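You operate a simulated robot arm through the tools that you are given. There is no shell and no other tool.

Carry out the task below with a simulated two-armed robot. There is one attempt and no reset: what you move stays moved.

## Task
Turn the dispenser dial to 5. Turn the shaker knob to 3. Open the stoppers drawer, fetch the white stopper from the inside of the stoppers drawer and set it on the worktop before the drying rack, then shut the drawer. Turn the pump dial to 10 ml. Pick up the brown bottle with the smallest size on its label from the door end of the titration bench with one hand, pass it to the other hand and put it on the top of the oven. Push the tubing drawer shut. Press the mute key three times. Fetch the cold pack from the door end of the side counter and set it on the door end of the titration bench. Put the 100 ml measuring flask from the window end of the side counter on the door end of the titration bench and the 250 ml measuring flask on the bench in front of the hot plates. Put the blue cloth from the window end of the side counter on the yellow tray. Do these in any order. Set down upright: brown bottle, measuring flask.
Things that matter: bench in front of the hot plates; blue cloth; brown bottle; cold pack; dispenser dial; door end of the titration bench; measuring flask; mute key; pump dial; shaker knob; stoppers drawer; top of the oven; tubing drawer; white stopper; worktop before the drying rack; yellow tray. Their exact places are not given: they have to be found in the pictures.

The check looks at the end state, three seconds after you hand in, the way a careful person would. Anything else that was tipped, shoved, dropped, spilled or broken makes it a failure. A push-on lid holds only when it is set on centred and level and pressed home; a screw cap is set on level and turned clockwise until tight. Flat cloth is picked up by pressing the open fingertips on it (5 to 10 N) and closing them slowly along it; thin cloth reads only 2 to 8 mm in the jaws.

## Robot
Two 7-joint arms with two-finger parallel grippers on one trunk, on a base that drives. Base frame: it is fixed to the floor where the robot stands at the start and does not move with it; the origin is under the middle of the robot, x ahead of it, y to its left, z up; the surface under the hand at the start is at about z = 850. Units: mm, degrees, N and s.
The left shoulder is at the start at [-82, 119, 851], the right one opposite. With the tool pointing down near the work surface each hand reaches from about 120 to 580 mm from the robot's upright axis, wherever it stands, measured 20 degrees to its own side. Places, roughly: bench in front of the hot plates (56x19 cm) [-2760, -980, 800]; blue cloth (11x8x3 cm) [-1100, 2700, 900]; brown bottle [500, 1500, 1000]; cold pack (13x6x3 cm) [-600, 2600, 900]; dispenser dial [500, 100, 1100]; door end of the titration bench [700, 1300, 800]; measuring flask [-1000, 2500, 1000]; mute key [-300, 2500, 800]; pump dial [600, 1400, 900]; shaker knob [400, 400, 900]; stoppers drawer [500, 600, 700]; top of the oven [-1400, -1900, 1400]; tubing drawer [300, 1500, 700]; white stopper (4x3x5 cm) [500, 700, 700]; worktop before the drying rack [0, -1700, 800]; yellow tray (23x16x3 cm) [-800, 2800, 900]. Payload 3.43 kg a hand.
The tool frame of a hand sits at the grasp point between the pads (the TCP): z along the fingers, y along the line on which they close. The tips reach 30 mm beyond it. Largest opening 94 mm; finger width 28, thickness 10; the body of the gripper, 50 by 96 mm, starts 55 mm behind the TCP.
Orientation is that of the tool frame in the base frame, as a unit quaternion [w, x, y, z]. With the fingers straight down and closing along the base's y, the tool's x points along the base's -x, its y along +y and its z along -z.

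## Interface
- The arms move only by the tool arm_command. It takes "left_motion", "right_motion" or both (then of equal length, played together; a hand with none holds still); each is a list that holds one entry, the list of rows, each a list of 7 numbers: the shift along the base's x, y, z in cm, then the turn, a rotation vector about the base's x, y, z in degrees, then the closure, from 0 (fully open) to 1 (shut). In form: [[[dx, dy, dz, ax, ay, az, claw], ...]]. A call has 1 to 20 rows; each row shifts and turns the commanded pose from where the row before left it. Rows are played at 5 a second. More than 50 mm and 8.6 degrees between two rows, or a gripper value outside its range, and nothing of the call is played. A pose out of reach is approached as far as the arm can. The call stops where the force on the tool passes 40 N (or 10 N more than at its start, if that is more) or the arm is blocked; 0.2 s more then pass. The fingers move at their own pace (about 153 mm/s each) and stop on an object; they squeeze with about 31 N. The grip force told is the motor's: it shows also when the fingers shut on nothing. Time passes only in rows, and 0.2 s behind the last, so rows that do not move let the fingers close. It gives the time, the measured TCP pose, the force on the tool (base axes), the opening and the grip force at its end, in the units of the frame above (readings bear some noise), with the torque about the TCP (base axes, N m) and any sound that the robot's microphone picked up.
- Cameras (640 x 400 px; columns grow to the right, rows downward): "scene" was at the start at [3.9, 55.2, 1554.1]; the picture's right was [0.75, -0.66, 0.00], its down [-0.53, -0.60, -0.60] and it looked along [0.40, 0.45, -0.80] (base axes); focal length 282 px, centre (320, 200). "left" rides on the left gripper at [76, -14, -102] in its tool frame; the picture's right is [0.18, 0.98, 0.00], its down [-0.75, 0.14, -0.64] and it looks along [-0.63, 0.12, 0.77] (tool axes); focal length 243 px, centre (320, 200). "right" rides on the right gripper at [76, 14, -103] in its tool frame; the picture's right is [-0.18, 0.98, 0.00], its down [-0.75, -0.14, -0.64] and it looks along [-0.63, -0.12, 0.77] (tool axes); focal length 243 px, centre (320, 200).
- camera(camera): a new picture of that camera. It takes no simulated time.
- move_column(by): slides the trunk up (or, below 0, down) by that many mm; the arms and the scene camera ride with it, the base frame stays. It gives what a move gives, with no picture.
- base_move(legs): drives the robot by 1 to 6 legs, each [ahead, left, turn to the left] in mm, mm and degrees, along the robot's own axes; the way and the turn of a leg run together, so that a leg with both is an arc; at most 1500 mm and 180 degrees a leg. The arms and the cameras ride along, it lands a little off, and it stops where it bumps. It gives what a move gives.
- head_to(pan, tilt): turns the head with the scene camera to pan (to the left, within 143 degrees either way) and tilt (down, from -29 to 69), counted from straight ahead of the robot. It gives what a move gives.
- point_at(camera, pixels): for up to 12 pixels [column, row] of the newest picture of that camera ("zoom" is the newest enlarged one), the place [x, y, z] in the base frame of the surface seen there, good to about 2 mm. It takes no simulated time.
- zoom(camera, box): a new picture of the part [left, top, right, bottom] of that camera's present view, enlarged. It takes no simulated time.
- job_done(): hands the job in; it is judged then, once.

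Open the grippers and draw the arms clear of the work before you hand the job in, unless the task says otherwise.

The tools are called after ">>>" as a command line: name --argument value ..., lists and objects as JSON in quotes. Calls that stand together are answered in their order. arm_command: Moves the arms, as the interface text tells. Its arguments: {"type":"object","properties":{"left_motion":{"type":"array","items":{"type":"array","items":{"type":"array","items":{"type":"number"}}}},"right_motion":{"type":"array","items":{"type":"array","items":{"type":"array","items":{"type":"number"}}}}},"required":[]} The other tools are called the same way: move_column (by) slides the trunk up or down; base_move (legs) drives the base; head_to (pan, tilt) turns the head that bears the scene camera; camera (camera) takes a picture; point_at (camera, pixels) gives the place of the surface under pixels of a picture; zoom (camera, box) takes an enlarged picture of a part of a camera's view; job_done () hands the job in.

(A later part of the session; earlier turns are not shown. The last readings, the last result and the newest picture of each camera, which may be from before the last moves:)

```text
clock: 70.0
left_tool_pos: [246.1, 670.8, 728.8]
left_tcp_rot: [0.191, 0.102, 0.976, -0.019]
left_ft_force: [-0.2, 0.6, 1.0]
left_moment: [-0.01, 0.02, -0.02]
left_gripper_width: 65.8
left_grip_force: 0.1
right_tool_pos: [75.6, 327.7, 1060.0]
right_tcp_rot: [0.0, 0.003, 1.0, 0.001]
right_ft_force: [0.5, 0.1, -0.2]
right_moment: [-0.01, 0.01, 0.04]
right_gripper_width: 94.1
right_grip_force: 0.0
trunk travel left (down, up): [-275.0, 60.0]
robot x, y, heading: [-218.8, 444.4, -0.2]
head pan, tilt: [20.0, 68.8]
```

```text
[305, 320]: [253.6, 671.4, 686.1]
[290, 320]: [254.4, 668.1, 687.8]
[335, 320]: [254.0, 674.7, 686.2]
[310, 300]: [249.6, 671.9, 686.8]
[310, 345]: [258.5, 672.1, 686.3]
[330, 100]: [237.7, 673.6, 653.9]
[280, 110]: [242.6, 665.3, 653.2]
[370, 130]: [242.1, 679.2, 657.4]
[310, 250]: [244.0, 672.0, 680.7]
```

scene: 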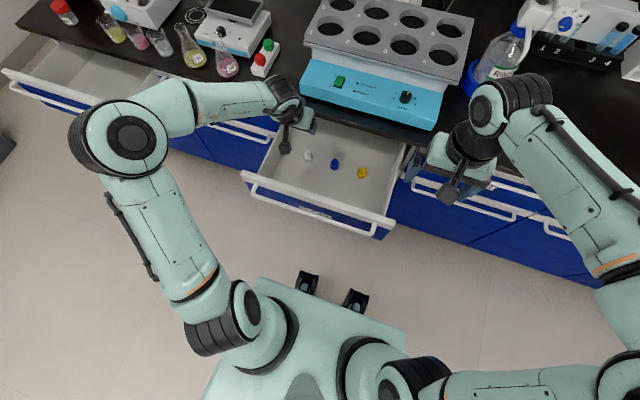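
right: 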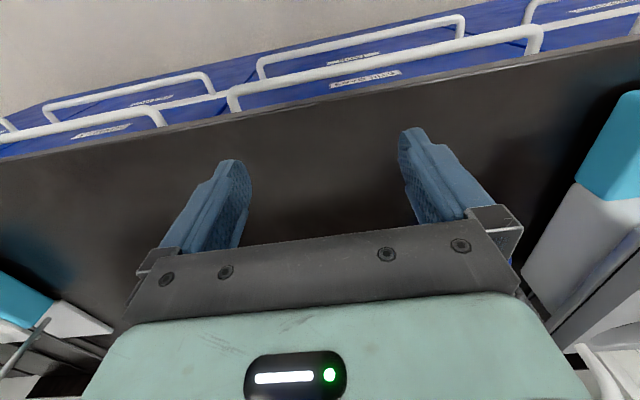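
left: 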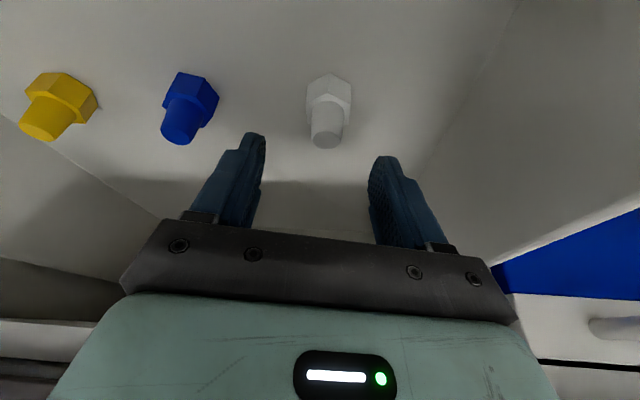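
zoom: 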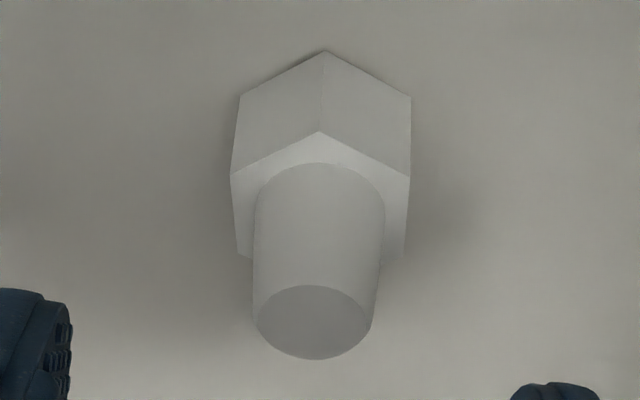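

Axis confirmed at (254, 672); hex flats face the fingers. I descend to z 677 and close on the hex.

>>> arm_command --left_motion '[[[-0.1, 0.3, -2, 0, 0, 0, 0.3], [0, 0, -2, 0, 0, 0, 0.3], [0, 0, -1.1, 0, 0, 0, 0.3], [0, 0, 0, 0, 0, 0, 0.6], [0, 0, 0, 0, 0, 0, 0.8], [0, 0, 0, 0, 0, 0, 1], [0, 0, 0, 0, 0, 0, 1]]]'

>>> camera --camera "left"

```text
clock: 71.6
left_tool_pos: [242.7, 675.1, 676.2]
left_tcp_rot: [0.189, 0.103, 0.976, -0.019]
left_ft_force: [-0.1, 0.1, 0.0]
left_moment: [-0.03, -0.01, 0.03]
left_gripper_width: 26.9
left_grip_force: 30.6
right_tool_pos: [76.7, 327.5, 1059.1]
right_tcp_rot: [0.0, 0.003, 1.0, 0.001]
right_ft_force: [0.6, -0.7, -0.1]
right_moment: [0.01, 0.0, -0.01]
right_gripper_width: 94.0
right_grip_force: 0.1
trunk travel left (down, up): [-275.0, 60.0]
robot x, y, heading: [-216.2, 440.0, -0.3]
head pan, tilt: [20.0, 68.8]
```

```text
taken
```

left: 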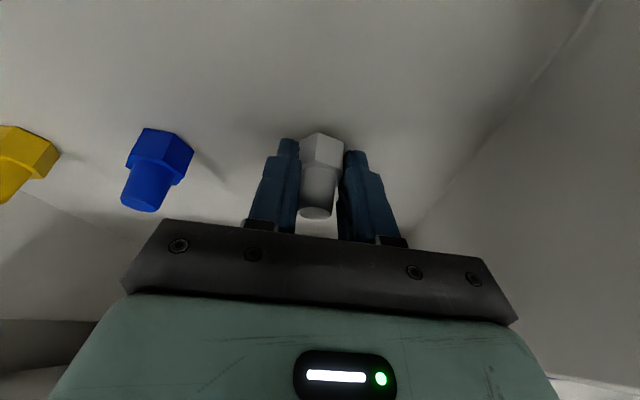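

The stopper is held (26.9 mm). I lift it straight out to z≈916.

>>> arm_command --left_motion '[[[0, 0, 1, 0, 0, 0, 1], [0, 0, 3, 0, 0, 0, 1], [0, 0, 4, 0, 0, 0, 1], [0, 0, 4, 0, 0, 0, 1], [0, 0, 4, 0, 0, 0, 1], [0, 0, 4, 0, 0, 0, 1], [0, 0, 4, 0, 0, 0, 1]]]'

>>> camera --camera "left"

>>> base_move --legs '[[-100, 0, 0], [0, 200, 0]]'

>>> camera --camera "scene"

```text
clock: 73.2
left_tool_pos: [243.3, 675.2, 916.1]
left_tcp_rot: [0.19, 0.102, 0.976, -0.02]
left_ft_force: [-0.5, -0.6, -0.1]
left_moment: [0.03, 0.0, 0.0]
left_gripper_width: 26.1
left_grip_force: 31.0
right_tool_pos: [75.4, 326.0, 1060.3]
right_tcp_rot: [0.0, 0.002, 1.0, -0.001]
right_ft_force: [-0.2, -0.5, -0.2]
right_moment: [0.03, 0.0, 0.0]
right_gripper_width: 94.0
right_grip_force: 0.1
trunk travel left (down, up): [-275.0, 60.0]
robot x, y, heading: [-219.6, 441.9, -0.3]
head pan, tilt: [20.0, 68.8]
```

```text
taken
```

left: 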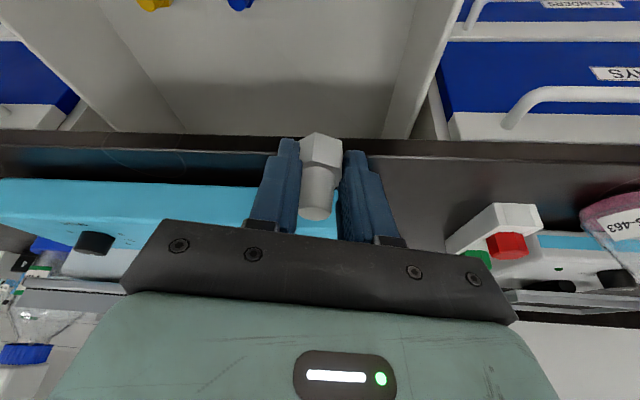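

```text
clock: 76.3
left_tool_pos: [143.4, 878.0, 916.6]
left_tcp_rot: [0.19, 0.1, 0.977, -0.019]
left_ft_force: [-0.2, 0.8, 0.6]
left_moment: [0.01, 0.0, 0.03]
left_gripper_width: 27.3
left_grip_force: 31.0
right_tool_pos: [-21.5, 528.6, 1059.4]
right_tcp_rot: [0.001, -0.001, 1.0, 0.0]
right_ft_force: [1.4, -0.2, -0.1]
right_moment: [-0.05, 0.01, -0.08]
right_gripper_width: 94.3
right_grip_force: 0.0
trunk travel left (down, up): [-275.0, 60.0]
robot x, y, heading: [-316.0, 642.5, 0.0]
head pan, tilt: [20.0, 68.8]
```

```text
taken
```

scene: 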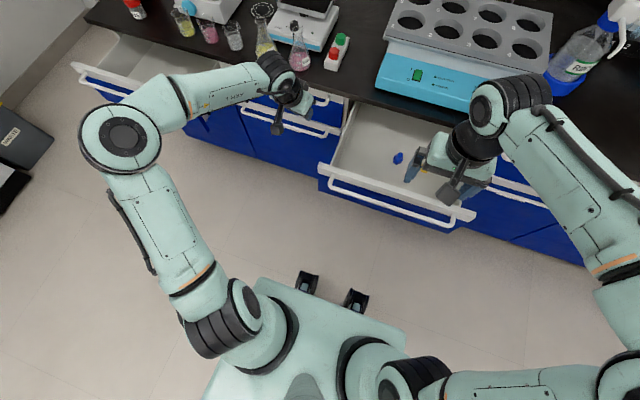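

I measure the drawer front and handle (around columns 340–470, rows 175–225) from here.

>>> point_at --camera "scene" --pixels '[[390, 208], [340, 188], [440, 222], [350, 178], [400, 195], [460, 212], [400, 212], [360, 195], [330, 185]]'

```text
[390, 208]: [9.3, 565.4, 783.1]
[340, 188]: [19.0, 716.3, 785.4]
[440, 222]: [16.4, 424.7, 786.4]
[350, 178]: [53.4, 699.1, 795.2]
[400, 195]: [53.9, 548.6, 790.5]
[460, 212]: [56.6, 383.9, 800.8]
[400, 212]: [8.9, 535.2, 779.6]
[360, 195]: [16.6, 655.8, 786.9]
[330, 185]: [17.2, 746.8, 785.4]
```

The drawer front face is at x≈53 and its bar at x≈15. I back up 150 mm and bring the right hand, closed and pointing forward, down to the front's height.

>>> base_move --legs '[[-150, 0, 0]]'

>>> arm_command --right_motion '[[[1.4, 0.1, -1, 0, -8.2, 0, 1], [1.4, 0.1, -1, 0, -8.2, 0, 1], [1.4, 0.1, -2, 0, -8.2, 0, 1], [1.4, 0.1, -3, 0, -8.2, 0, 1], [1.4, 0.1, -3, 0, -8.2, 0, 1], [1.4, 0.1, -3, 0, -8.2, 0, 1], [1.4, 0.1, -3, 0, -8.2, 0, 1], [1.4, 0.1, -3, 0, -8.2, 0, 1], [1.4, 0.1, -3, 0, -8.2, 0, 1], [1.0, 0.1, -3, 0, -8.2, 0, 1], [0, 0, -3, 0, -8, 0, 1], [0, 0, -3, 0, 0, 0, 1]]]'

>>> camera --camera "scene"

>>> camera --camera "right"

```text
clock: 77.7
left_tool_pos: [-6.5, 878.8, 915.6]
left_tcp_rot: [0.19, 0.098, 0.977, -0.018]
left_ft_force: [-0.1, -1.0, -0.1]
left_moment: [0.04, -0.02, -0.02]
left_gripper_width: 27.4
left_grip_force: 30.7
right_tool_pos: [-172.3, 529.8, 1060.4]
right_tcp_rot: [0.0, -0.001, 1.0, 0.0]
right_ft_force: [0.1, -0.4, 0.8]
right_moment: [0.01, -0.06, -0.01]
right_gripper_width: 94.2
right_grip_force: 0.1
trunk travel left (down, up): [-275.0, 60.0]
robot x, y, heading: [-467.6, 637.5, -0.3]
head pan, tilt: [20.0, 68.8]
```

```text
clock: 80.3
left_tool_pos: [-6.0, 878.6, 916.6]
left_tcp_rot: [0.19, 0.099, 0.977, -0.019]
left_ft_force: [0.1, 0.1, -0.5]
left_moment: [0.01, -0.03, 0.01]
left_gripper_width: 27.4
left_grip_force: 31.4
right_tool_pos: [-45.7, 591.2, 756.4]
right_tcp_rot: [0.707, 0.0, 0.707, -0.004]
right_ft_force: [-0.8, -0.1, -0.6]
right_moment: [0.0, 0.02, 0.01]
right_gripper_width: 0.0
right_grip_force: 31.1
right hand out of reach, approached as far as the arm can: row 9, 10, 11, 12
trunk travel left (down, up): [-275.0, 60.0]
robot x, y, heading: [-465.6, 641.2, 0.2]
head pan, tilt: [20.0, 68.8]
```

```text
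taken
```

scene: 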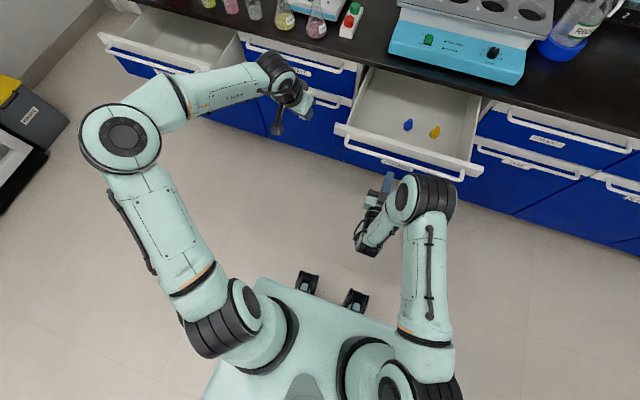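

```text
taken
```

right: 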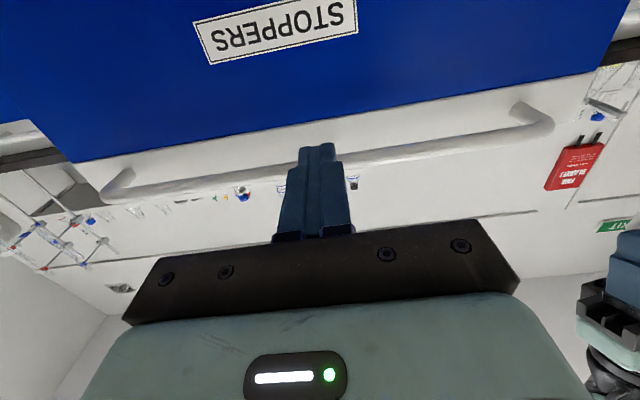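

The right hand points forward at (-46, 591, 756), tips just in front of the bar. I lower it 18 mm so the tips pass under the bar and advance.

>>> arm_command --right_motion '[[[1, 0, -0.9, 0, 0, 0, 1], [1, 0, -0.9, 0, 0, 0, 1], [0, 0, 0, 0, 0, 0, 1]]]'

>>> camera --camera "right"

```text
clock: 81.1
left_tool_pos: [-6.5, 878.4, 916.0]
left_tcp_rot: [0.19, 0.099, 0.977, -0.018]
left_ft_force: [0.2, 0.1, -0.8]
left_moment: [0.01, -0.03, -0.01]
left_gripper_width: 27.6
left_grip_force: 30.6
right_tool_pos: [-25.7, 594.3, 738.2]
right_tcp_rot: [0.707, 0.001, 0.707, -0.005]
right_ft_force: [-0.8, 0.1, 0.1]
right_moment: [0.03, 0.01, -0.01]
right_gripper_width: 0.1
right_grip_force: 30.8
right hand out of reach, approached as far as the arm can: row 2
trunk travel left (down, up): [-275.0, 60.0]
robot x, y, heading: [-467.7, 641.6, 0.3]
head pan, tilt: [20.0, 68.8]
```

```text
taken
```

right: 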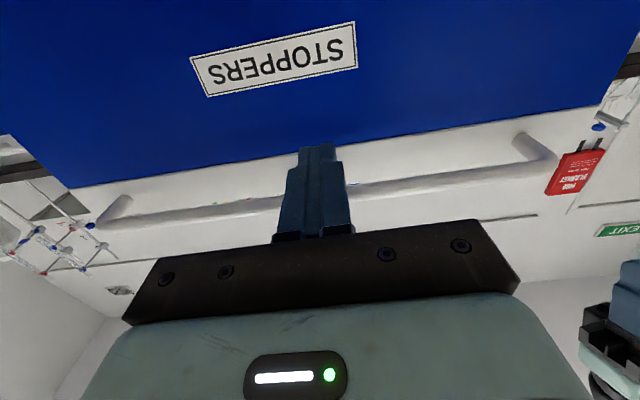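

Tips are below the bar now (z 738). I push forward against the drawer front.

>>> arm_command --right_motion '[[[1.5, 0, 0, 0, 0, 0, 1], [1.5, 0, 0, 0, 0, 0, 1], [1.5, 0, 0, 0, 0, 0, 1], [1.5, 0, 0, 0, 0, 0, 1], [1.5, 0, 0, 0, 0, 0, 1], [1.5, 0, 0, 0, 0, 0, 1], [1.5, 0, 0, 0, 0, 0, 1], [1.5, 0, 0, 0, 0, 0, 1], [1.5, 0, 0, 0, 0, 0, 1], [1.5, 0, 0, 0, 0, 0, 1], [1.5, 0, 0, 0, 0, 0, 1], [1.5, 0, 0, 0, 0, 0, 1], [1.5, 0, 0, 0, 0, 0, 1], [1.5, 0, 0, 0, 0, 0, 1]]]'

>>> camera --camera "scene"

```text
clock: 84.1
left_tool_pos: [-6.4, 878.0, 915.5]
left_tcp_rot: [0.19, 0.099, 0.977, -0.019]
left_ft_force: [-0.3, 0.2, -0.7]
left_moment: [0.0, -0.01, 0.01]
left_gripper_width: 27.7
left_grip_force: 31.0
right_tool_pos: [186.0, 595.6, 740.3]
right_tcp_rot: [0.707, -0.001, 0.707, 0.0]
right_ft_force: [0.5, -0.4, -0.3]
right_moment: [-0.01, 0.01, -0.03]
right_gripper_width: 0.0
right_grip_force: 30.7
trunk travel left (down, up): [-275.0, 60.0]
robot x, y, heading: [-466.2, 637.3, 0.2]
head pan, tilt: [20.0, 68.8]
```

```text
taken
```

scene: 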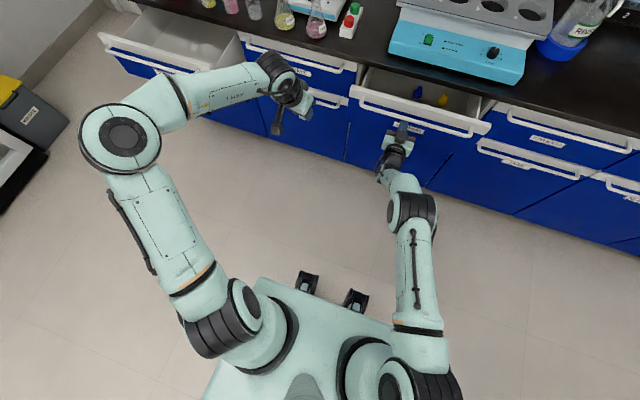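

The drawer follows. I drive the base 80 mm forward to keep pushing within reach, then finish with the arm.

>>> base_move --legs '[[80, 0, 0]]'

>>> arm_command --right_motion '[[[0.8, 0, 0, 0, 0, 0, 1], [0.8, 0, 0, 0, 0, 0, 1], [0.8, 0, 0, 0, 0, 0, 1], [0.8, 0, 0, 0, 0, 0, 1], [0.8, 0, 0, 0, 0, 0, 1], [0.8, 0, 0, 0, 0, 0, 1]]]'

>>> camera --camera "scene"

```text
clock: 85.2
left_tool_pos: [73.0, 877.7, 915.4]
left_tcp_rot: [0.19, 0.098, 0.977, -0.018]
left_ft_force: [-0.1, -0.3, -0.4]
left_moment: [0.01, 0.01, -0.01]
left_gripper_width: 27.4
left_grip_force: 30.9
right_tool_pos: [264.5, 594.9, 740.6]
right_tcp_rot: [0.707, 0.0, 0.708, -0.001]
right_ft_force: [0.5, 0.3, -0.2]
right_moment: [-0.02, -0.01, -0.03]
right_gripper_width: 0.0
right_grip_force: 30.5
trunk travel left (down, up): [-275.0, 60.0]
robot x, y, heading: [-386.5, 642.9, 0.1]
head pan, tilt: [20.0, 68.8]
```

```text
clock: 86.5
left_tool_pos: [68.2, 878.4, 916.8]
left_tcp_rot: [0.191, 0.099, 0.976, -0.019]
left_ft_force: [-0.1, 0.4, 0.8]
left_moment: [0.0, 0.02, 0.0]
left_gripper_width: 27.7
left_grip_force: 31.0
right_tool_pos: [298.8, 595.9, 738.0]
right_tcp_rot: [0.707, 0.0, 0.707, -0.001]
right_ft_force: [-31.0, -3.8, 6.7]
right_moment: [-0.09, -0.57, -0.08]
right_gripper_width: 0.0
right_grip_force: 31.0
trunk travel left (down, up): [-275.0, 60.0]
robot x, y, heading: [-388.8, 638.7, -0.3]
head pan, tilt: [20.0, 68.8]
stopped in row 6 (right hand): the force on the tool passed its limit at 57 N (the readings are from after the stop); the commanded pose is now the measured one
```

```text
taken
```

scene: 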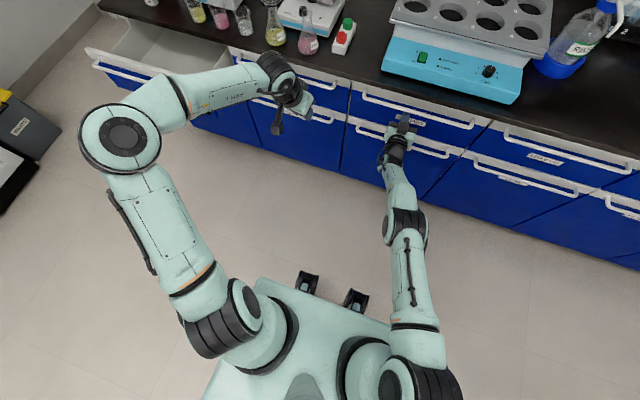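

The stoppers drawer is shut (stop at the closed-front position). The tubing drawer at the left is still open, and the right hand is already posed for pushing: I back off and drive left to it.

>>> base_move --legs '[[-310, 0, 0], [0, 950, 0]]'

>>> camera --camera "scene"

>>> camera --camera "right"

```text
clock: 96.9
left_tool_pos: [-241.9, 1830.6, 915.8]
left_tcp_rot: [0.19, 0.099, 0.977, -0.019]
left_ft_force: [0.1, 0.2, 0.0]
left_moment: [0.03, 0.02, -0.02]
left_gripper_width: 27.4
left_grip_force: 30.8
right_tool_pos: [-11.1, 1549.0, 736.5]
right_tcp_rot: [0.706, 0.0, 0.708, -0.001]
right_ft_force: [-0.6, -0.8, 0.3]
right_moment: [0.0, -0.02, -0.02]
right_gripper_width: 0.0
right_grip_force: 30.5
trunk travel left (down, up): [-275.0, 60.0]
robot x, y, heading: [-700.2, 1593.9, 0.1]
head pan, tilt: [20.0, 68.8]
```

```text
taken
```

scene: 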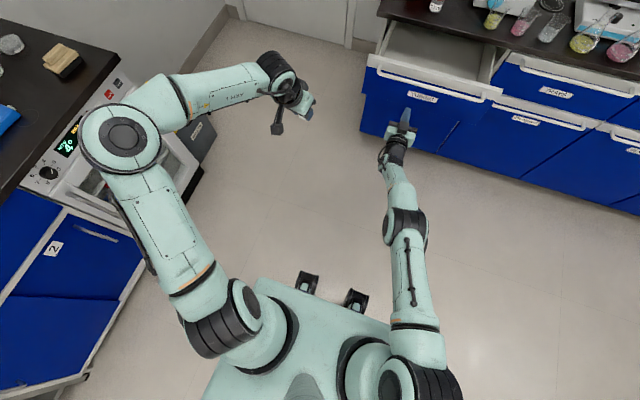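

```text
taken
```

right: 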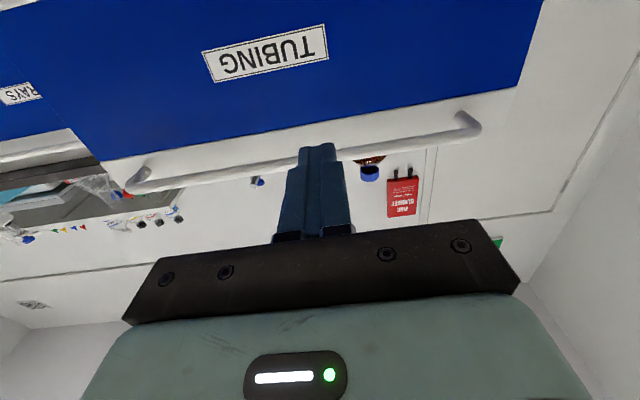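

The label reads TUBING and the tips are under its handle. I measure the front and handle.

>>> point_at --camera "right" --pixels '[[265, 55], [150, 180], [465, 125], [400, 60], [230, 175]]'

>>> point_at --camera "scene" --pixels '[[375, 65], [490, 95], [430, 85], [420, 60], [390, 40], [470, 60]]'

```text
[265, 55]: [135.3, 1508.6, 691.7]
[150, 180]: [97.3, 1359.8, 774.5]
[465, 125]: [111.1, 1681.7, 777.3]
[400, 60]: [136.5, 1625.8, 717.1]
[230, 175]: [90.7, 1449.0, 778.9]
```

```text
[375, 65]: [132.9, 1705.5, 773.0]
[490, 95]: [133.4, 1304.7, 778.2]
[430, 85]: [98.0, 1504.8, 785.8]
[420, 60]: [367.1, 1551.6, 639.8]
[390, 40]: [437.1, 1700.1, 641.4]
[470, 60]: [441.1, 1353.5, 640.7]
```

Front at x≈135. I drive forward 230 mm pushing it, then finish by arm.

>>> base_move --legs '[[270, 0, 0]]'

>>> arm_command --right_motion '[[[0.8, 0, 0, 0, 0, 0, 1], [0.8, 0, 0, 0, 0, 0, 1], [0.8, 0, 0, 0, 0, 0, 1], [0.8, 0, 0, 0, 0, 0, 1], [0.8, 0, 0, 0, 0, 0, 1], [0.8, 0, 0, 0, 0, 0, 1], [0.8, 0, 0, 0, 0, 0, 1]]]'

>>> camera --camera "scene"

```text
clock: 98.8
left_tool_pos: [27.6, 1834.8, 915.5]
left_tcp_rot: [0.19, 0.095, 0.977, -0.018]
left_ft_force: [0.5, -0.2, 0.1]
left_moment: [0.0, -0.01, 0.0]
left_gripper_width: 27.7
left_grip_force: 31.0
right_tool_pos: [261.7, 1554.5, 736.2]
right_tcp_rot: [0.705, -0.003, 0.709, 0.002]
right_ft_force: [0.1, -0.2, -0.1]
right_moment: [0.01, 0.0, -0.03]
right_gripper_width: 0.2
right_grip_force: 31.2
trunk travel left (down, up): [-275.0, 60.0]
robot x, y, heading: [-431.7, 1595.5, 0.3]
head pan, tilt: [20.0, 68.8]
```

```text
clock: 100.4
left_tool_pos: [29.0, 1834.4, 915.4]
left_tcp_rot: [0.19, 0.096, 0.977, -0.018]
left_ft_force: [-0.1, 0.3, -0.3]
left_moment: [-0.01, 0.01, 0.0]
left_gripper_width: 27.6
left_grip_force: 30.9
right_tool_pos: [268.0, 1553.8, 737.5]
right_tcp_rot: [0.705, -0.004, 0.709, 0.003]
right_ft_force: [0.1, -0.4, 0.1]
right_moment: [-0.02, -0.02, 0.02]
right_gripper_width: 0.0
right_grip_force: 30.4
right hand out of reach, approached as far as the arm can: row 2, 3, 4, 5, 6, 7
trunk travel left (down, up): [-275.0, 60.0]
robot x, y, heading: [-430.2, 1592.9, 0.6]
head pan, tilt: [20.0, 68.8]
```

```text
taken
```

scene: 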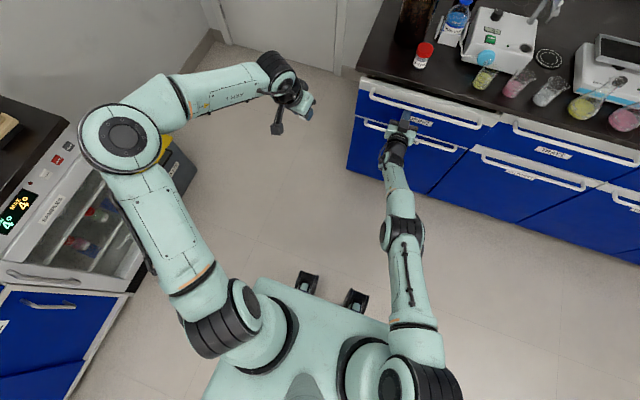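

The arm is at full stretch with the drawer 30 mm short of shut. I ease the arm back and drive the base 60 mm on, then finish by arm.

>>> arm_command --right_motion '[[[-2, 0, 0, 0, 0, 0, 1], [-2, 0, 0, 0, 0, 0, 1], [-2, 0, 0, 0, 0, 0, 1]]]'

>>> base_move --legs '[[60, 0, 0]]'

>>> arm_command --right_motion '[[[0.8, 0, 0, 0, 0, 0, 1], [0.8, 0, 0, 0, 0, 0, 1], [0.8, 0, 0, 0, 0, 0, 1], [0.8, 0, 0, 0, 0, 0, 1], [0.8, 0, 0, 0, 0, 0, 1], [0.8, 0, 0, 0, 0, 0, 1], [0.8, 0, 0, 0, 0, 0, 1], [0.8, 0, 0, 0, 0, 0, 1], [0.8, 0, 0, 0, 0, 0, 1]]]'

```text
clock: 101.2
left_tool_pos: [27.4, 1833.9, 915.8]
left_tcp_rot: [0.191, 0.094, 0.977, -0.017]
left_ft_force: [0.3, -0.4, 0.5]
left_moment: [0.02, 0.02, 0.0]
left_gripper_width: 27.4
left_grip_force: 31.0
right_tool_pos: [208.1, 1554.5, 737.2]
right_tcp_rot: [0.706, -0.003, 0.708, 0.002]
right_ft_force: [0.5, 0.7, 0.1]
right_moment: [0.01, 0.01, -0.02]
right_gripper_width: 0.0
right_grip_force: 31.4
trunk travel left (down, up): [-275.0, 60.0]
robot x, y, heading: [-430.4, 1595.3, 0.3]
head pan, tilt: [20.0, 68.8]
```

```text
clock: 102.2
left_tool_pos: [88.8, 1835.5, 915.8]
left_tcp_rot: [0.189, 0.096, 0.977, -0.017]
left_ft_force: [1.0, -0.6, 0.3]
left_moment: [-0.02, 0.06, 0.02]
left_gripper_width: 27.6
left_grip_force: 31.0
right_tool_pos: [268.9, 1553.7, 736.0]
right_tcp_rot: [0.705, -0.003, 0.709, 0.002]
right_ft_force: [0.8, -0.4, -0.6]
right_moment: [-0.01, 0.01, -0.03]
right_gripper_width: 0.0
right_grip_force: 31.1
trunk travel left (down, up): [-275.0, 60.0]
robot x, y, heading: [-373.1, 1597.8, 0.5]
head pan, tilt: [20.0, 68.8]
```

```text
clock: 103.3
left_tool_pos: [83.3, 1833.1, 918.4]
left_tcp_rot: [0.193, 0.096, 0.976, -0.017]
left_ft_force: [-0.4, -0.6, 0.2]
left_moment: [-0.04, 0.0, 0.02]
left_gripper_width: 27.5
left_grip_force: 31.1
right_tool_pos: [297.9, 1555.5, 734.3]
right_tcp_rot: [0.706, -0.003, 0.708, 0.002]
right_ft_force: [-39.4, -3.5, 10.2]
right_moment: [-0.04, -0.79, -0.22]
right_gripper_width: 0.1
right_grip_force: 30.8
trunk travel left (down, up): [-275.0, 60.0]
robot x, y, heading: [-372.1, 1597.2, 0.3]
head pan, tilt: [20.0, 68.8]
stopped in row 5 (right hand): the force on the tool passed its limit at 62 N (the readings are from after the stop); the commanded pose is now the measured one
```

Both drawers are shut. I back the base off 150 mm, raise the right hand, and look at the door end of the bench.

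>>> base_move --legs '[[-150, 0, 0]]'

>>> arm_command --right_motion '[[[-2, 0, 2, 0, 0, 0, 0.5], [-2, 0, 4, 0, 0, 0, 0.5], [-2, 0, 4, 0, 8, 0, 0.5], [-2, 0, 4, 0, 8, 0, 0.5], [-2, 0, 4, 0, 8, 0, 0.5], [-2, 0, 4, 0, 8, 0, 0.5], [-2, 0, 4, 0, 8, 0, 0.5], [-2, 0, 4, 0, 8, 0, 0.5], [-2, 0, 2, 0, 8, 0, 0.5], [0, 0, 2, 0, 8, 0, 0.5], [0, 0, 0, 0, 8, 0, 0.5], [0, 0, 0, 0, 8, 0, 0.5], [0, 0, 0, 0, 8, 0, 0.5]]]'

>>> head_to --pan -15 --tilt 40

>>> camera --camera "scene"

```text
clock: 104.7
left_tool_pos: [-65.1, 1834.3, 917.1]
left_tcp_rot: [0.191, 0.097, 0.977, -0.018]
left_ft_force: [-1.0, -0.2, 0.5]
left_moment: [0.02, 0.01, 0.0]
left_gripper_width: 27.4
left_grip_force: 30.9
right_tool_pos: [151.0, 1553.0, 733.2]
right_tcp_rot: [0.705, -0.002, 0.71, 0.001]
right_ft_force: [-0.2, -0.1, -0.3]
right_moment: [0.01, 0.01, -0.01]
right_gripper_width: 0.2
right_grip_force: 31.0
trunk travel left (down, up): [-275.0, 60.0]
robot x, y, heading: [-522.5, 1596.7, -0.0]
head pan, tilt: [20.0, 68.8]
```

```text
clock: 107.5
left_tool_pos: [-64.0, 1833.9, 914.8]
left_tcp_rot: [0.19, 0.097, 0.977, -0.018]
left_ft_force: [-0.7, 0.4, -0.3]
left_moment: [-0.03, 0.01, 0.0]
left_gripper_width: 27.5
left_grip_force: 31.2
right_tool_pos: [-38.0, 1551.2, 1069.3]
right_tcp_rot: [0.012, -0.002, 1.0, 0.003]
right_ft_force: [-0.3, -1.3, 0.0]
right_moment: [-0.03, -0.02, -0.01]
right_gripper_width: 47.0
right_grip_force: 0.1
right hand out of reach, approached as far as the arm can: row 13
trunk travel left (down, up): [-275.0, 60.0]
robot x, y, heading: [-526.7, 1592.7, 0.3]
head pan, tilt: [20.0, 68.8]
```

```text
clock: 108.5
left_tool_pos: [-63.7, 1833.1, 916.3]
left_tcp_rot: [0.19, 0.097, 0.977, -0.018]
left_ft_force: [-0.3, 0.2, -0.7]
left_moment: [0.03, -0.02, 0.02]
left_gripper_width: 27.4
left_grip_force: 31.8
right_tool_pos: [-37.6, 1551.2, 1070.4]
right_tcp_rot: [0.014, -0.002, 1.0, 0.003]
right_ft_force: [-0.8, -0.1, 0.6]
right_moment: [-0.02, 0.04, 0.02]
right_gripper_width: 46.9
right_grip_force: 0.1
trunk travel left (down, up): [-275.0, 60.0]
robot x, y, heading: [-527.4, 1594.3, 0.3]
head pan, tilt: [-15.0, 40.0]
```

```text
taken
```

scene: 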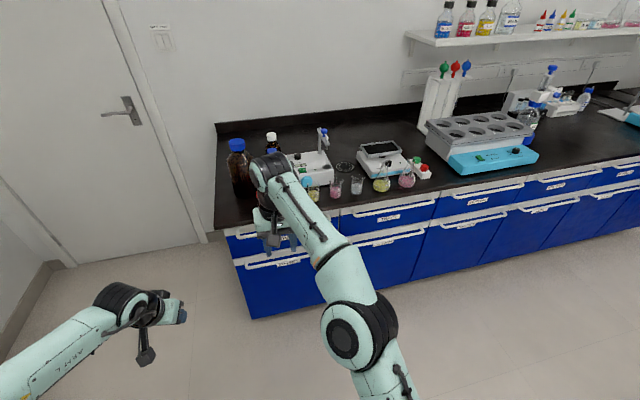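

I measure the bottles and pump from here before approaching.

>>> zoom --camera "scene" --box '[210, 115, 370, 215]'

>>> point_at --camera "zoom" --pixels '[[110, 105], [110, 180], [245, 85], [455, 60], [400, 180], [420, 210], [520, 195], [580, 280], [510, 280], [330, 190]]'

```text
4.00 times, centred on (290, 165) of scene
```

zoom: 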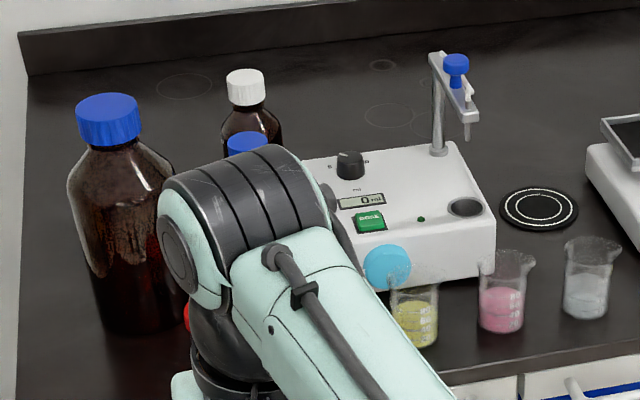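

```text
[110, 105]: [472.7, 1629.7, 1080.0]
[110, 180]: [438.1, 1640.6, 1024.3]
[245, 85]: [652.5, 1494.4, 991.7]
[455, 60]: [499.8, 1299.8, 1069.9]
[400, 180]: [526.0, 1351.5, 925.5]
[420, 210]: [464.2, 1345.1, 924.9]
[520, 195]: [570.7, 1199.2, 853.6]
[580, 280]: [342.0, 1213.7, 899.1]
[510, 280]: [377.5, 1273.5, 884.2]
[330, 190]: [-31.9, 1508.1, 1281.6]
```

The pump's dial is the black knob on its top, near (540,1380,930); the big blue-capped bottle reaches z≈1085. I draw both hands back and up before driving closer.

>>> arm_command --left_motion '[[[-2, 0, 3, 0, 0, 0, 1], [-2, 0, 3, 0, 0, 0, 1], [-2, 0, 3, 0, 0, 0, 1], [-2, 0, 3, 0, 0, 0, 1], [-2, 0, 3, 0, 0, 0, 1], [-2, 0, 3, 0, 0, 0, 1], [-2, 0, 3, 0, 0, 0, 1]]]' --right_motion '[[[-2.5, -1, 1.5, 0, 0, 0, 0], [-2.5, -1, 1.5, 0, 0, 0, 0], [-2.5, -1, 1.5, 0, 0, 0, 0], [-2.5, -1, 1.5, 0, 0, 0, 0], [-2.5, -1, 1.5, 0, 0, 0, 0], [-2.5, -1, 1.5, 0, 0, 0, 0], [-2.5, -1, 1.5, 0, 0, 0, 0]]]'

>>> base_move --legs '[[400, -160, 0]]'

>>> head_to --pan 5 --tilt 45

>>> camera --camera "scene"

```text
clock: 110.1
left_tool_pos: [-206.6, 1834.0, 1125.9]
left_tcp_rot: [0.191, 0.096, 0.977, -0.018]
left_ft_force: [0.3, 0.0, -0.4]
left_moment: [-0.04, -0.01, 0.01]
left_gripper_width: 27.5
left_grip_force: 30.8
right_tool_pos: [-214.9, 1480.6, 1173.1]
right_tcp_rot: [0.014, -0.001, 1.0, 0.002]
right_ft_force: [0.9, 0.0, -0.2]
right_moment: [-0.01, 0.02, 0.04]
right_gripper_width: 94.1
right_grip_force: 0.1
trunk travel left (down, up): [-275.0, 60.0]
robot x, y, heading: [-523.5, 1591.6, 0.2]
head pan, tilt: [-15.0, 40.0]
```

```text
clock: 112.8
left_tool_pos: [192.4, 1678.2, 1125.3]
left_tcp_rot: [0.19, 0.095, 0.977, -0.018]
left_ft_force: [0.4, 0.5, 0.1]
left_moment: [0.01, 0.03, 0.04]
left_gripper_width: 27.5
left_grip_force: 31.1
right_tool_pos: [188.0, 1328.1, 1172.8]
right_tcp_rot: [0.013, -0.003, 1.0, 0.002]
right_ft_force: [0.3, 0.5, 0.4]
right_moment: [0.0, 0.02, -0.04]
right_gripper_width: 93.9
right_grip_force: 0.1
trunk travel left (down, up): [-275.0, 60.0]
robot x, y, heading: [-123.0, 1439.3, 0.6]
head pan, tilt: [-15.0, 40.0]
```

```text
clock: 113.6
left_tool_pos: [193.3, 1678.7, 1125.2]
left_tcp_rot: [0.19, 0.095, 0.977, -0.018]
left_ft_force: [0.3, 0.9, 0.4]
left_moment: [-0.02, 0.0, -0.02]
left_gripper_width: 27.4
left_grip_force: 31.0
right_tool_pos: [186.3, 1327.6, 1173.6]
right_tcp_rot: [0.012, -0.002, 1.0, 0.002]
right_ft_force: [1.0, 0.4, -0.1]
right_moment: [-0.02, -0.03, 0.0]
right_gripper_width: 94.0
right_grip_force: 0.0
trunk travel left (down, up): [-275.0, 60.0]
robot x, y, heading: [-124.5, 1441.2, 0.4]
head pan, tilt: [5.0, 45.0]
```

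```text
taken
```

scene: 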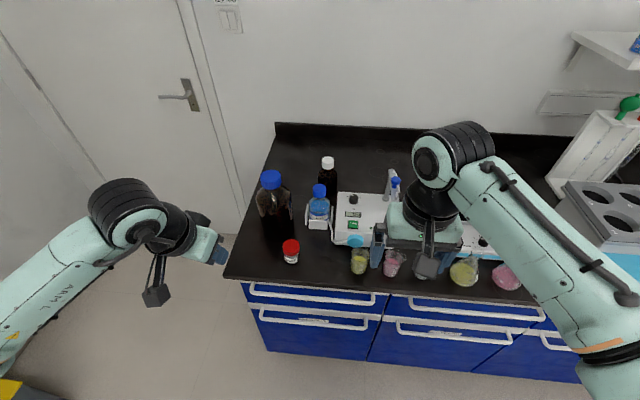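

The door end is visible now: big bottle at (272,195), small ones at (320,195) and (328,175), red-capped jar at (291,252), pump at (360,215). I zoom on them.

>>> zoom --camera "scene" --box '[245, 150, 405, 275]'

>>> zoom --camera "scene" --box '[330, 180, 394, 240]'

>>> point_at --camera "zoom" --pixels '[[230, 190], [240, 160], [200, 175], [270, 190], [150, 250], [250, 300], [350, 120], [250, 140]]'

```text
3.20 times, centred on (325, 212) of scene
```

zoom: 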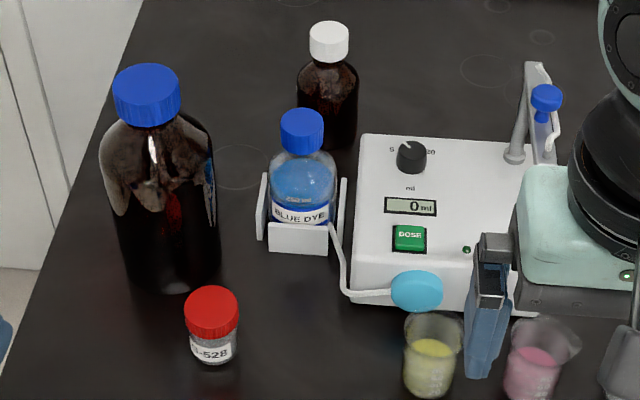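

```text
6.67 times, centred on (362, 210) of scene
```

zoom: 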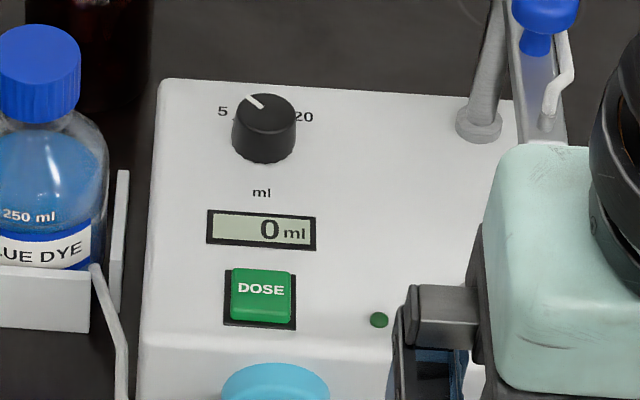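

```text
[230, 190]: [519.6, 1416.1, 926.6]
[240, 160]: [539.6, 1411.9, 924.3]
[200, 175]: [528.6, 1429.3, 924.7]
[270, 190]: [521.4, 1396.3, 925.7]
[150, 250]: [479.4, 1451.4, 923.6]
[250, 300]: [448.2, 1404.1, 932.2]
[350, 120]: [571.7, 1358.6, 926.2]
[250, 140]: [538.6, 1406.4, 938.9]
```

The pump dial sits at about (545,1405,940) with figures 5…20 and pointer up-left. I bring the right hand camera over it to read the scale.

>>> arm_command --right_motion '[[[4, 1, 0, 0, 0, 0, 0.3], [4, 1, 0, 0, 0, 0, 0.3], [4, 1, 0, 0, 0, 0, 0.3], [4, 1, 0, 0, 0, 0, 0.3], [4, 1, 0, 0, 0, 0, 0.3], [4, 1, 0, 0, 0, 0, 0.3], [3, 1, 0, 0, 0, 0, 0.3], [0, 0.7, -1, 0, 0, 0, 0.3]]]'

>>> camera --camera "right"

>>> camera --camera "scene"

```text
clock: 115.4
left_tool_pos: [193.0, 1678.0, 1126.5]
left_tcp_rot: [0.189, 0.095, 0.977, -0.018]
left_ft_force: [-1.0, -0.5, 1.0]
left_moment: [-0.03, 0.0, -0.03]
left_gripper_width: 27.7
left_grip_force: 30.7
right_tool_pos: [335.9, 1372.3, 1121.9]
right_tcp_rot: [0.013, -0.002, 1.0, 0.002]
right_ft_force: [-0.1, -0.3, 0.1]
right_moment: [-0.01, -0.03, 0.0]
right_gripper_width: 65.6
right_grip_force: 0.0
right hand out of reach, approached as far as the arm can: row 4, 5, 6, 7
trunk travel left (down, up): [-275.0, 60.0]
robot x, y, heading: [-127.2, 1439.1, 0.5]
head pan, tilt: [5.0, 45.0]
```

```text
taken
```

right: 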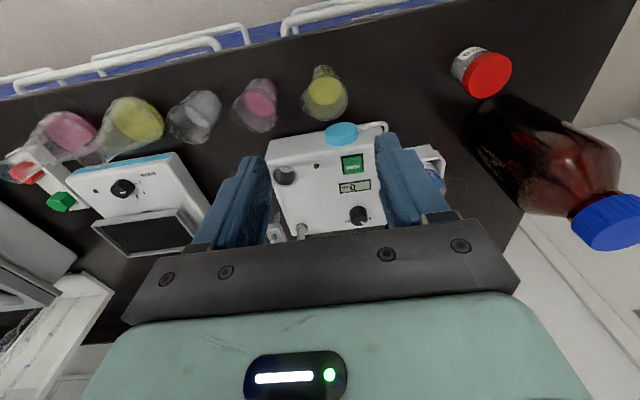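

```text
taken
```

scene: 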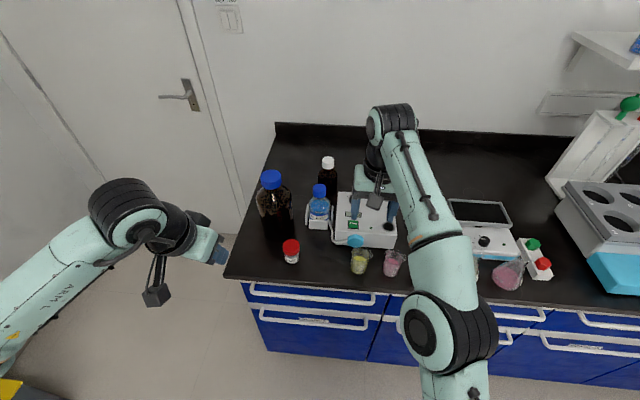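

The right camera (upside-down view) sees the dial at (358,213) behind a finger. The arm reached its limit at this height, so I drive the base 120 mm forward.

>>> base_move --legs '[[120, 0, 0]]'

>>> camera --camera "right"

>>> camera --camera "scene"

```text
clock: 116.6
left_tool_pos: [313.8, 1679.7, 1125.8]
left_tcp_rot: [0.189, 0.094, 0.977, -0.017]
left_ft_force: [0.4, 0.2, -0.3]
left_moment: [0.01, 0.0, 0.02]
left_gripper_width: 27.2
left_grip_force: 30.9
right_tool_pos: [457.2, 1374.7, 1122.4]
right_tcp_rot: [0.013, -0.004, 1.0, 0.004]
right_ft_force: [-0.5, 0.3, -0.7]
right_moment: [0.0, 0.0, 0.04]
right_gripper_width: 65.6
right_grip_force: 0.0
trunk travel left (down, up): [-275.0, 60.0]
robot x, y, heading: [-3.8, 1440.2, 0.8]
head pan, tilt: [5.0, 45.0]
```

```text
taken
```

right: 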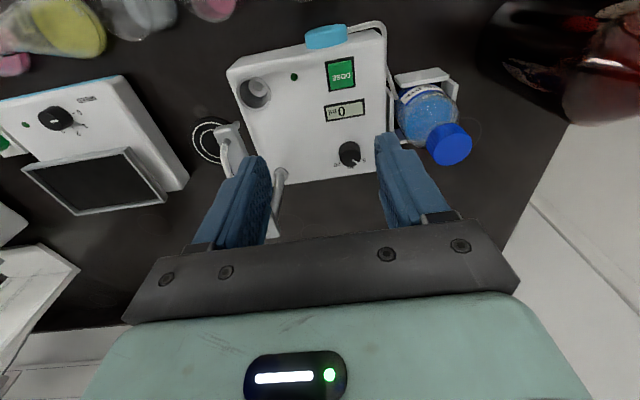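

```text
taken
```

scene: 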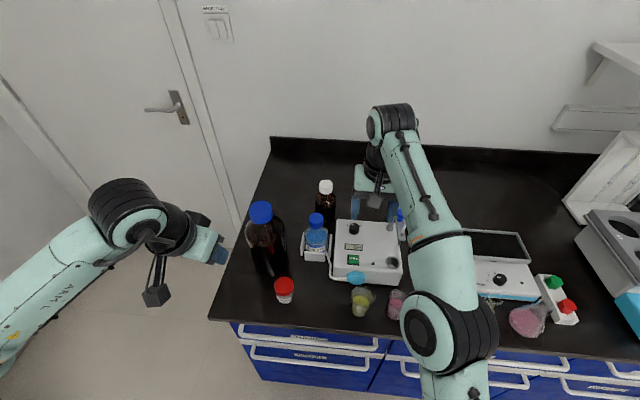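

The dial is at right-camera pixel (350,154); I zoom on it from both cameras.

>>> zoom --camera "right" --box '[318, 130, 382, 170]'

>>> zoom --camera "scene" --box '[330, 210, 378, 240]'

>>> point_at --camera "zoom" --pixels '[[300, 240], [280, 215], [200, 240], [340, 230], [330, 260], [310, 210], [410, 240], [320, 290]]'

```text
10.00 times, centred on (350, 150) of right
```

zoom: 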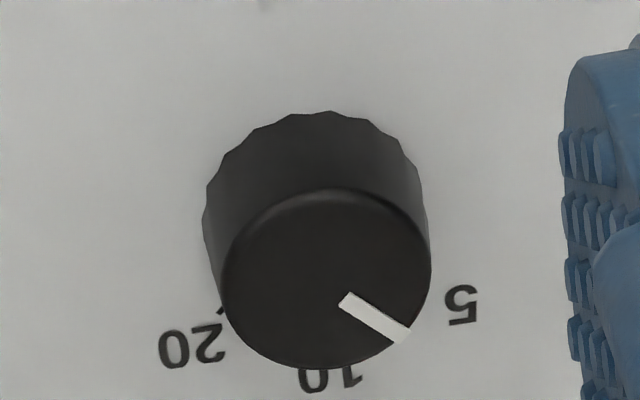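

```text
13.33 times, centred on (354, 225) of scene
```

zoom: 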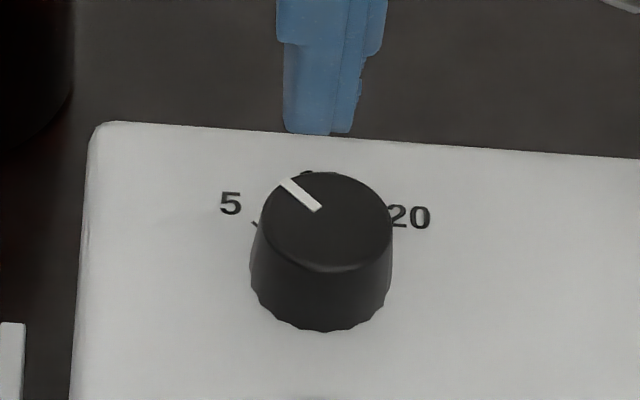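

```text
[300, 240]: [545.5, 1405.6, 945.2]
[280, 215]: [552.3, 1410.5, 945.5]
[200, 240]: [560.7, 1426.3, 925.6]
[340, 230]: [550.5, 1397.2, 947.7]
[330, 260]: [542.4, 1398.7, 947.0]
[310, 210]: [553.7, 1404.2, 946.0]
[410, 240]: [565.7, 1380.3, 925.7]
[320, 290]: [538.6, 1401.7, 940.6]
```

The scale reads 5 – 10 – 20, with 10 straight ahead (+x) and the pointer at 5. I measure label and pointer positions to get the angle.

>>> point_at --camera "zoom" --pixels '[[230, 203], [256, 225], [400, 217], [420, 218], [285, 183], [318, 208], [300, 195], [270, 220], [385, 225], [320, 265], [305, 172]]'

>>> zoom --camera "right" --box '[318, 130, 382, 170]'

>>> point_at --camera "zoom" --pixels '[[462, 305], [190, 345], [330, 378], [345, 300], [400, 335], [325, 280], [225, 280], [425, 270], [330, 200], [330, 360]]'

```text
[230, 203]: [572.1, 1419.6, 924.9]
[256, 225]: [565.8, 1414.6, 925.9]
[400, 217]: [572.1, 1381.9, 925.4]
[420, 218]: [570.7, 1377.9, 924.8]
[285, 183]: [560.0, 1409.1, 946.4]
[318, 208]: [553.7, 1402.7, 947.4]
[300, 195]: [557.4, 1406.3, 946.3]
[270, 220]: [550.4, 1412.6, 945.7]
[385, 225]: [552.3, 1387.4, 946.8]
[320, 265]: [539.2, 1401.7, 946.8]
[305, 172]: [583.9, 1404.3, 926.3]
```

```text
10.00 times, centred on (350, 150) of right
```

zoom: 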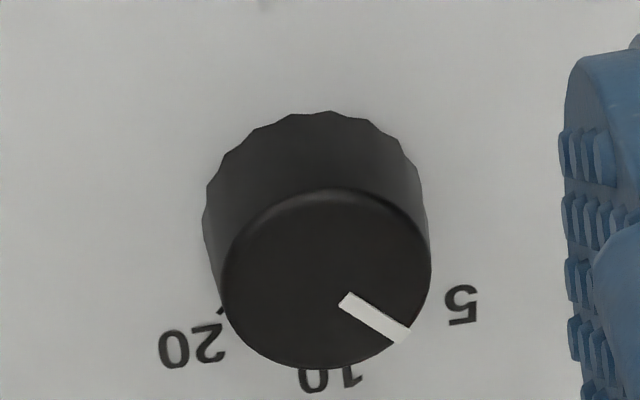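

```text
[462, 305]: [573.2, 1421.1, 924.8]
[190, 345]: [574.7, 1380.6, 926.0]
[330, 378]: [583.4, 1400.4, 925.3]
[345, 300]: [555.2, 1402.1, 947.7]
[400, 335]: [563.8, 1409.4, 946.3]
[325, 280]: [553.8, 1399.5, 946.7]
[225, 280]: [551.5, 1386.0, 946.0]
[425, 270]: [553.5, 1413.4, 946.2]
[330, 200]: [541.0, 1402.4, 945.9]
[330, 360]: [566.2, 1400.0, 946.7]
```

Knob centre ≈ (553,1400), top z 946; 5 at +45°, 10 at 0°. I check the heights of the dye bottle and the titrator arm near the hand's path.

>>> zoom --camera "scene" --box '[230, 165, 430, 310]'

>>> point_at --camera "zoom" --pixels '[[275, 170], [280, 160], [275, 215], [305, 65], [110, 150], [545, 150], [530, 190], [550, 260], [170, 390], [400, 370], [380, 180], [545, 165]]'

```text
2.76 times, centred on (330, 238) of scene
```

zoom: 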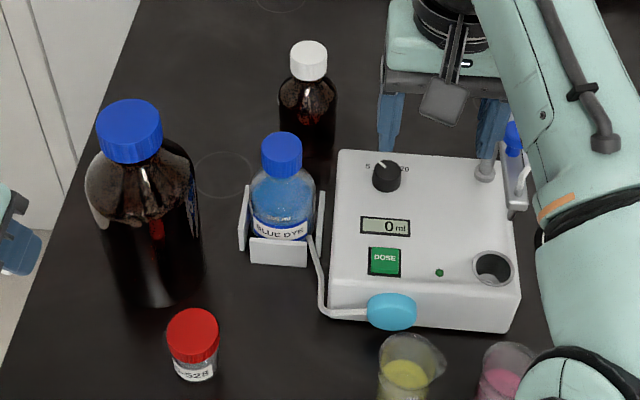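

```text
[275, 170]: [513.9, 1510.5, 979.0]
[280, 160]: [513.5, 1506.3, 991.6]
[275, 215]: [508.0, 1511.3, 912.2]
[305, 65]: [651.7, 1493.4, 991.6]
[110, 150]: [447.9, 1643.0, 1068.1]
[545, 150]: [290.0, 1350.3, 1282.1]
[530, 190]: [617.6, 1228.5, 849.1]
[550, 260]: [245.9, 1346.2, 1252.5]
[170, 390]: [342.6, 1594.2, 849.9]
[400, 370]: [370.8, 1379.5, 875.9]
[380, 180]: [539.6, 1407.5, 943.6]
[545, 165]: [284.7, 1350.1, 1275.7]
```

I measure the titrator column (zoom 485,165) and its blue knob (515,138).

>>> point_at --camera "zoom" --pixels '[[485, 172], [493, 150], [500, 185], [514, 138], [518, 200], [524, 180], [512, 165]]'

>>> point_at --camera "right" --pixels '[[230, 130], [222, 160], [280, 180], [275, 205], [260, 170]]'

```text
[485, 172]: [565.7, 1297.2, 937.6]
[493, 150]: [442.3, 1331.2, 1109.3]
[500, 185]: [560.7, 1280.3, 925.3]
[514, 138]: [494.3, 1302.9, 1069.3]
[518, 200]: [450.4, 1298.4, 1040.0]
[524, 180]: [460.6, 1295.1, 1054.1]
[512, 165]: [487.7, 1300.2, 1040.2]
```

```text
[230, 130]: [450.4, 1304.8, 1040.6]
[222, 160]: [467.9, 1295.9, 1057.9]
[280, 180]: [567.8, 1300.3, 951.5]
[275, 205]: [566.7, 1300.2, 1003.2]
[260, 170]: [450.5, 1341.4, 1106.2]
```

Clearances are fine (arm at y≈1300, hand no lower than y≈1348). I move the right hand over the dial and lower to z≈1000.

>>> arm_command --right_motion '[[[3.2, 0.85, -2, 0, 0, 0, 0.35], [3.2, 0.85, -2, 0, 0, 0, 0.35], [3.2, 0.83, -2, 0, 0, 0, 0.35], [0, 0, -3, 0, 0, 0, 0.35], [0, 0, -3, 0, 0, 0, 0.35], [0, 0, 0, 0, 0, 0, 0.35]]]'

>>> camera --camera "right"

>>> camera --camera "scene"

```text
clock: 118.0
left_tool_pos: [313.2, 1681.1, 1127.2]
left_tcp_rot: [0.191, 0.094, 0.977, -0.017]
left_ft_force: [0.6, 0.8, 0.0]
left_moment: [-0.01, -0.02, 0.0]
left_gripper_width: 27.4
left_grip_force: 31.6
right_tool_pos: [494.5, 1389.6, 996.5]
right_tcp_rot: [0.013, -0.005, 1.0, 0.003]
right_ft_force: [-0.3, -0.2, -0.2]
right_moment: [0.04, -0.02, 0.03]
right_gripper_width: 61.4
right_grip_force: 0.0
right hand out of reach, approached as far as the arm can: row 1, 2, 3
trunk travel left (down, up): [-275.0, 60.0]
robot x, y, heading: [-2.7, 1439.6, 0.6]
head pan, tilt: [5.0, 45.0]
```

```text
taken
```

right: 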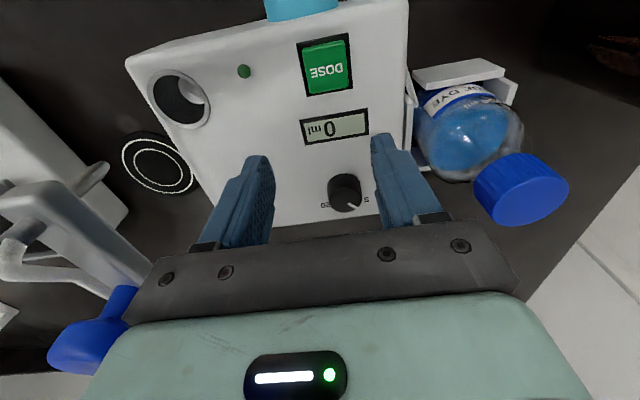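

```text
taken
```

scene: 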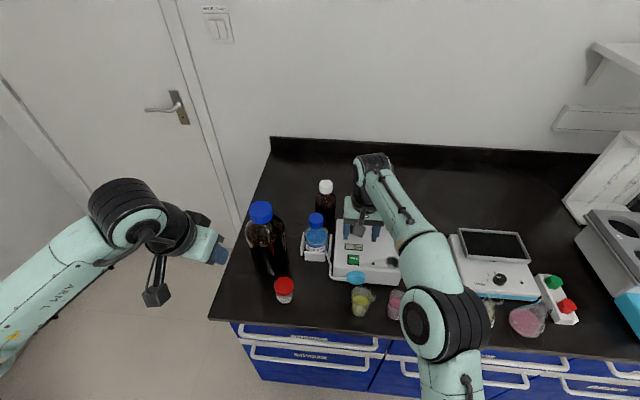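

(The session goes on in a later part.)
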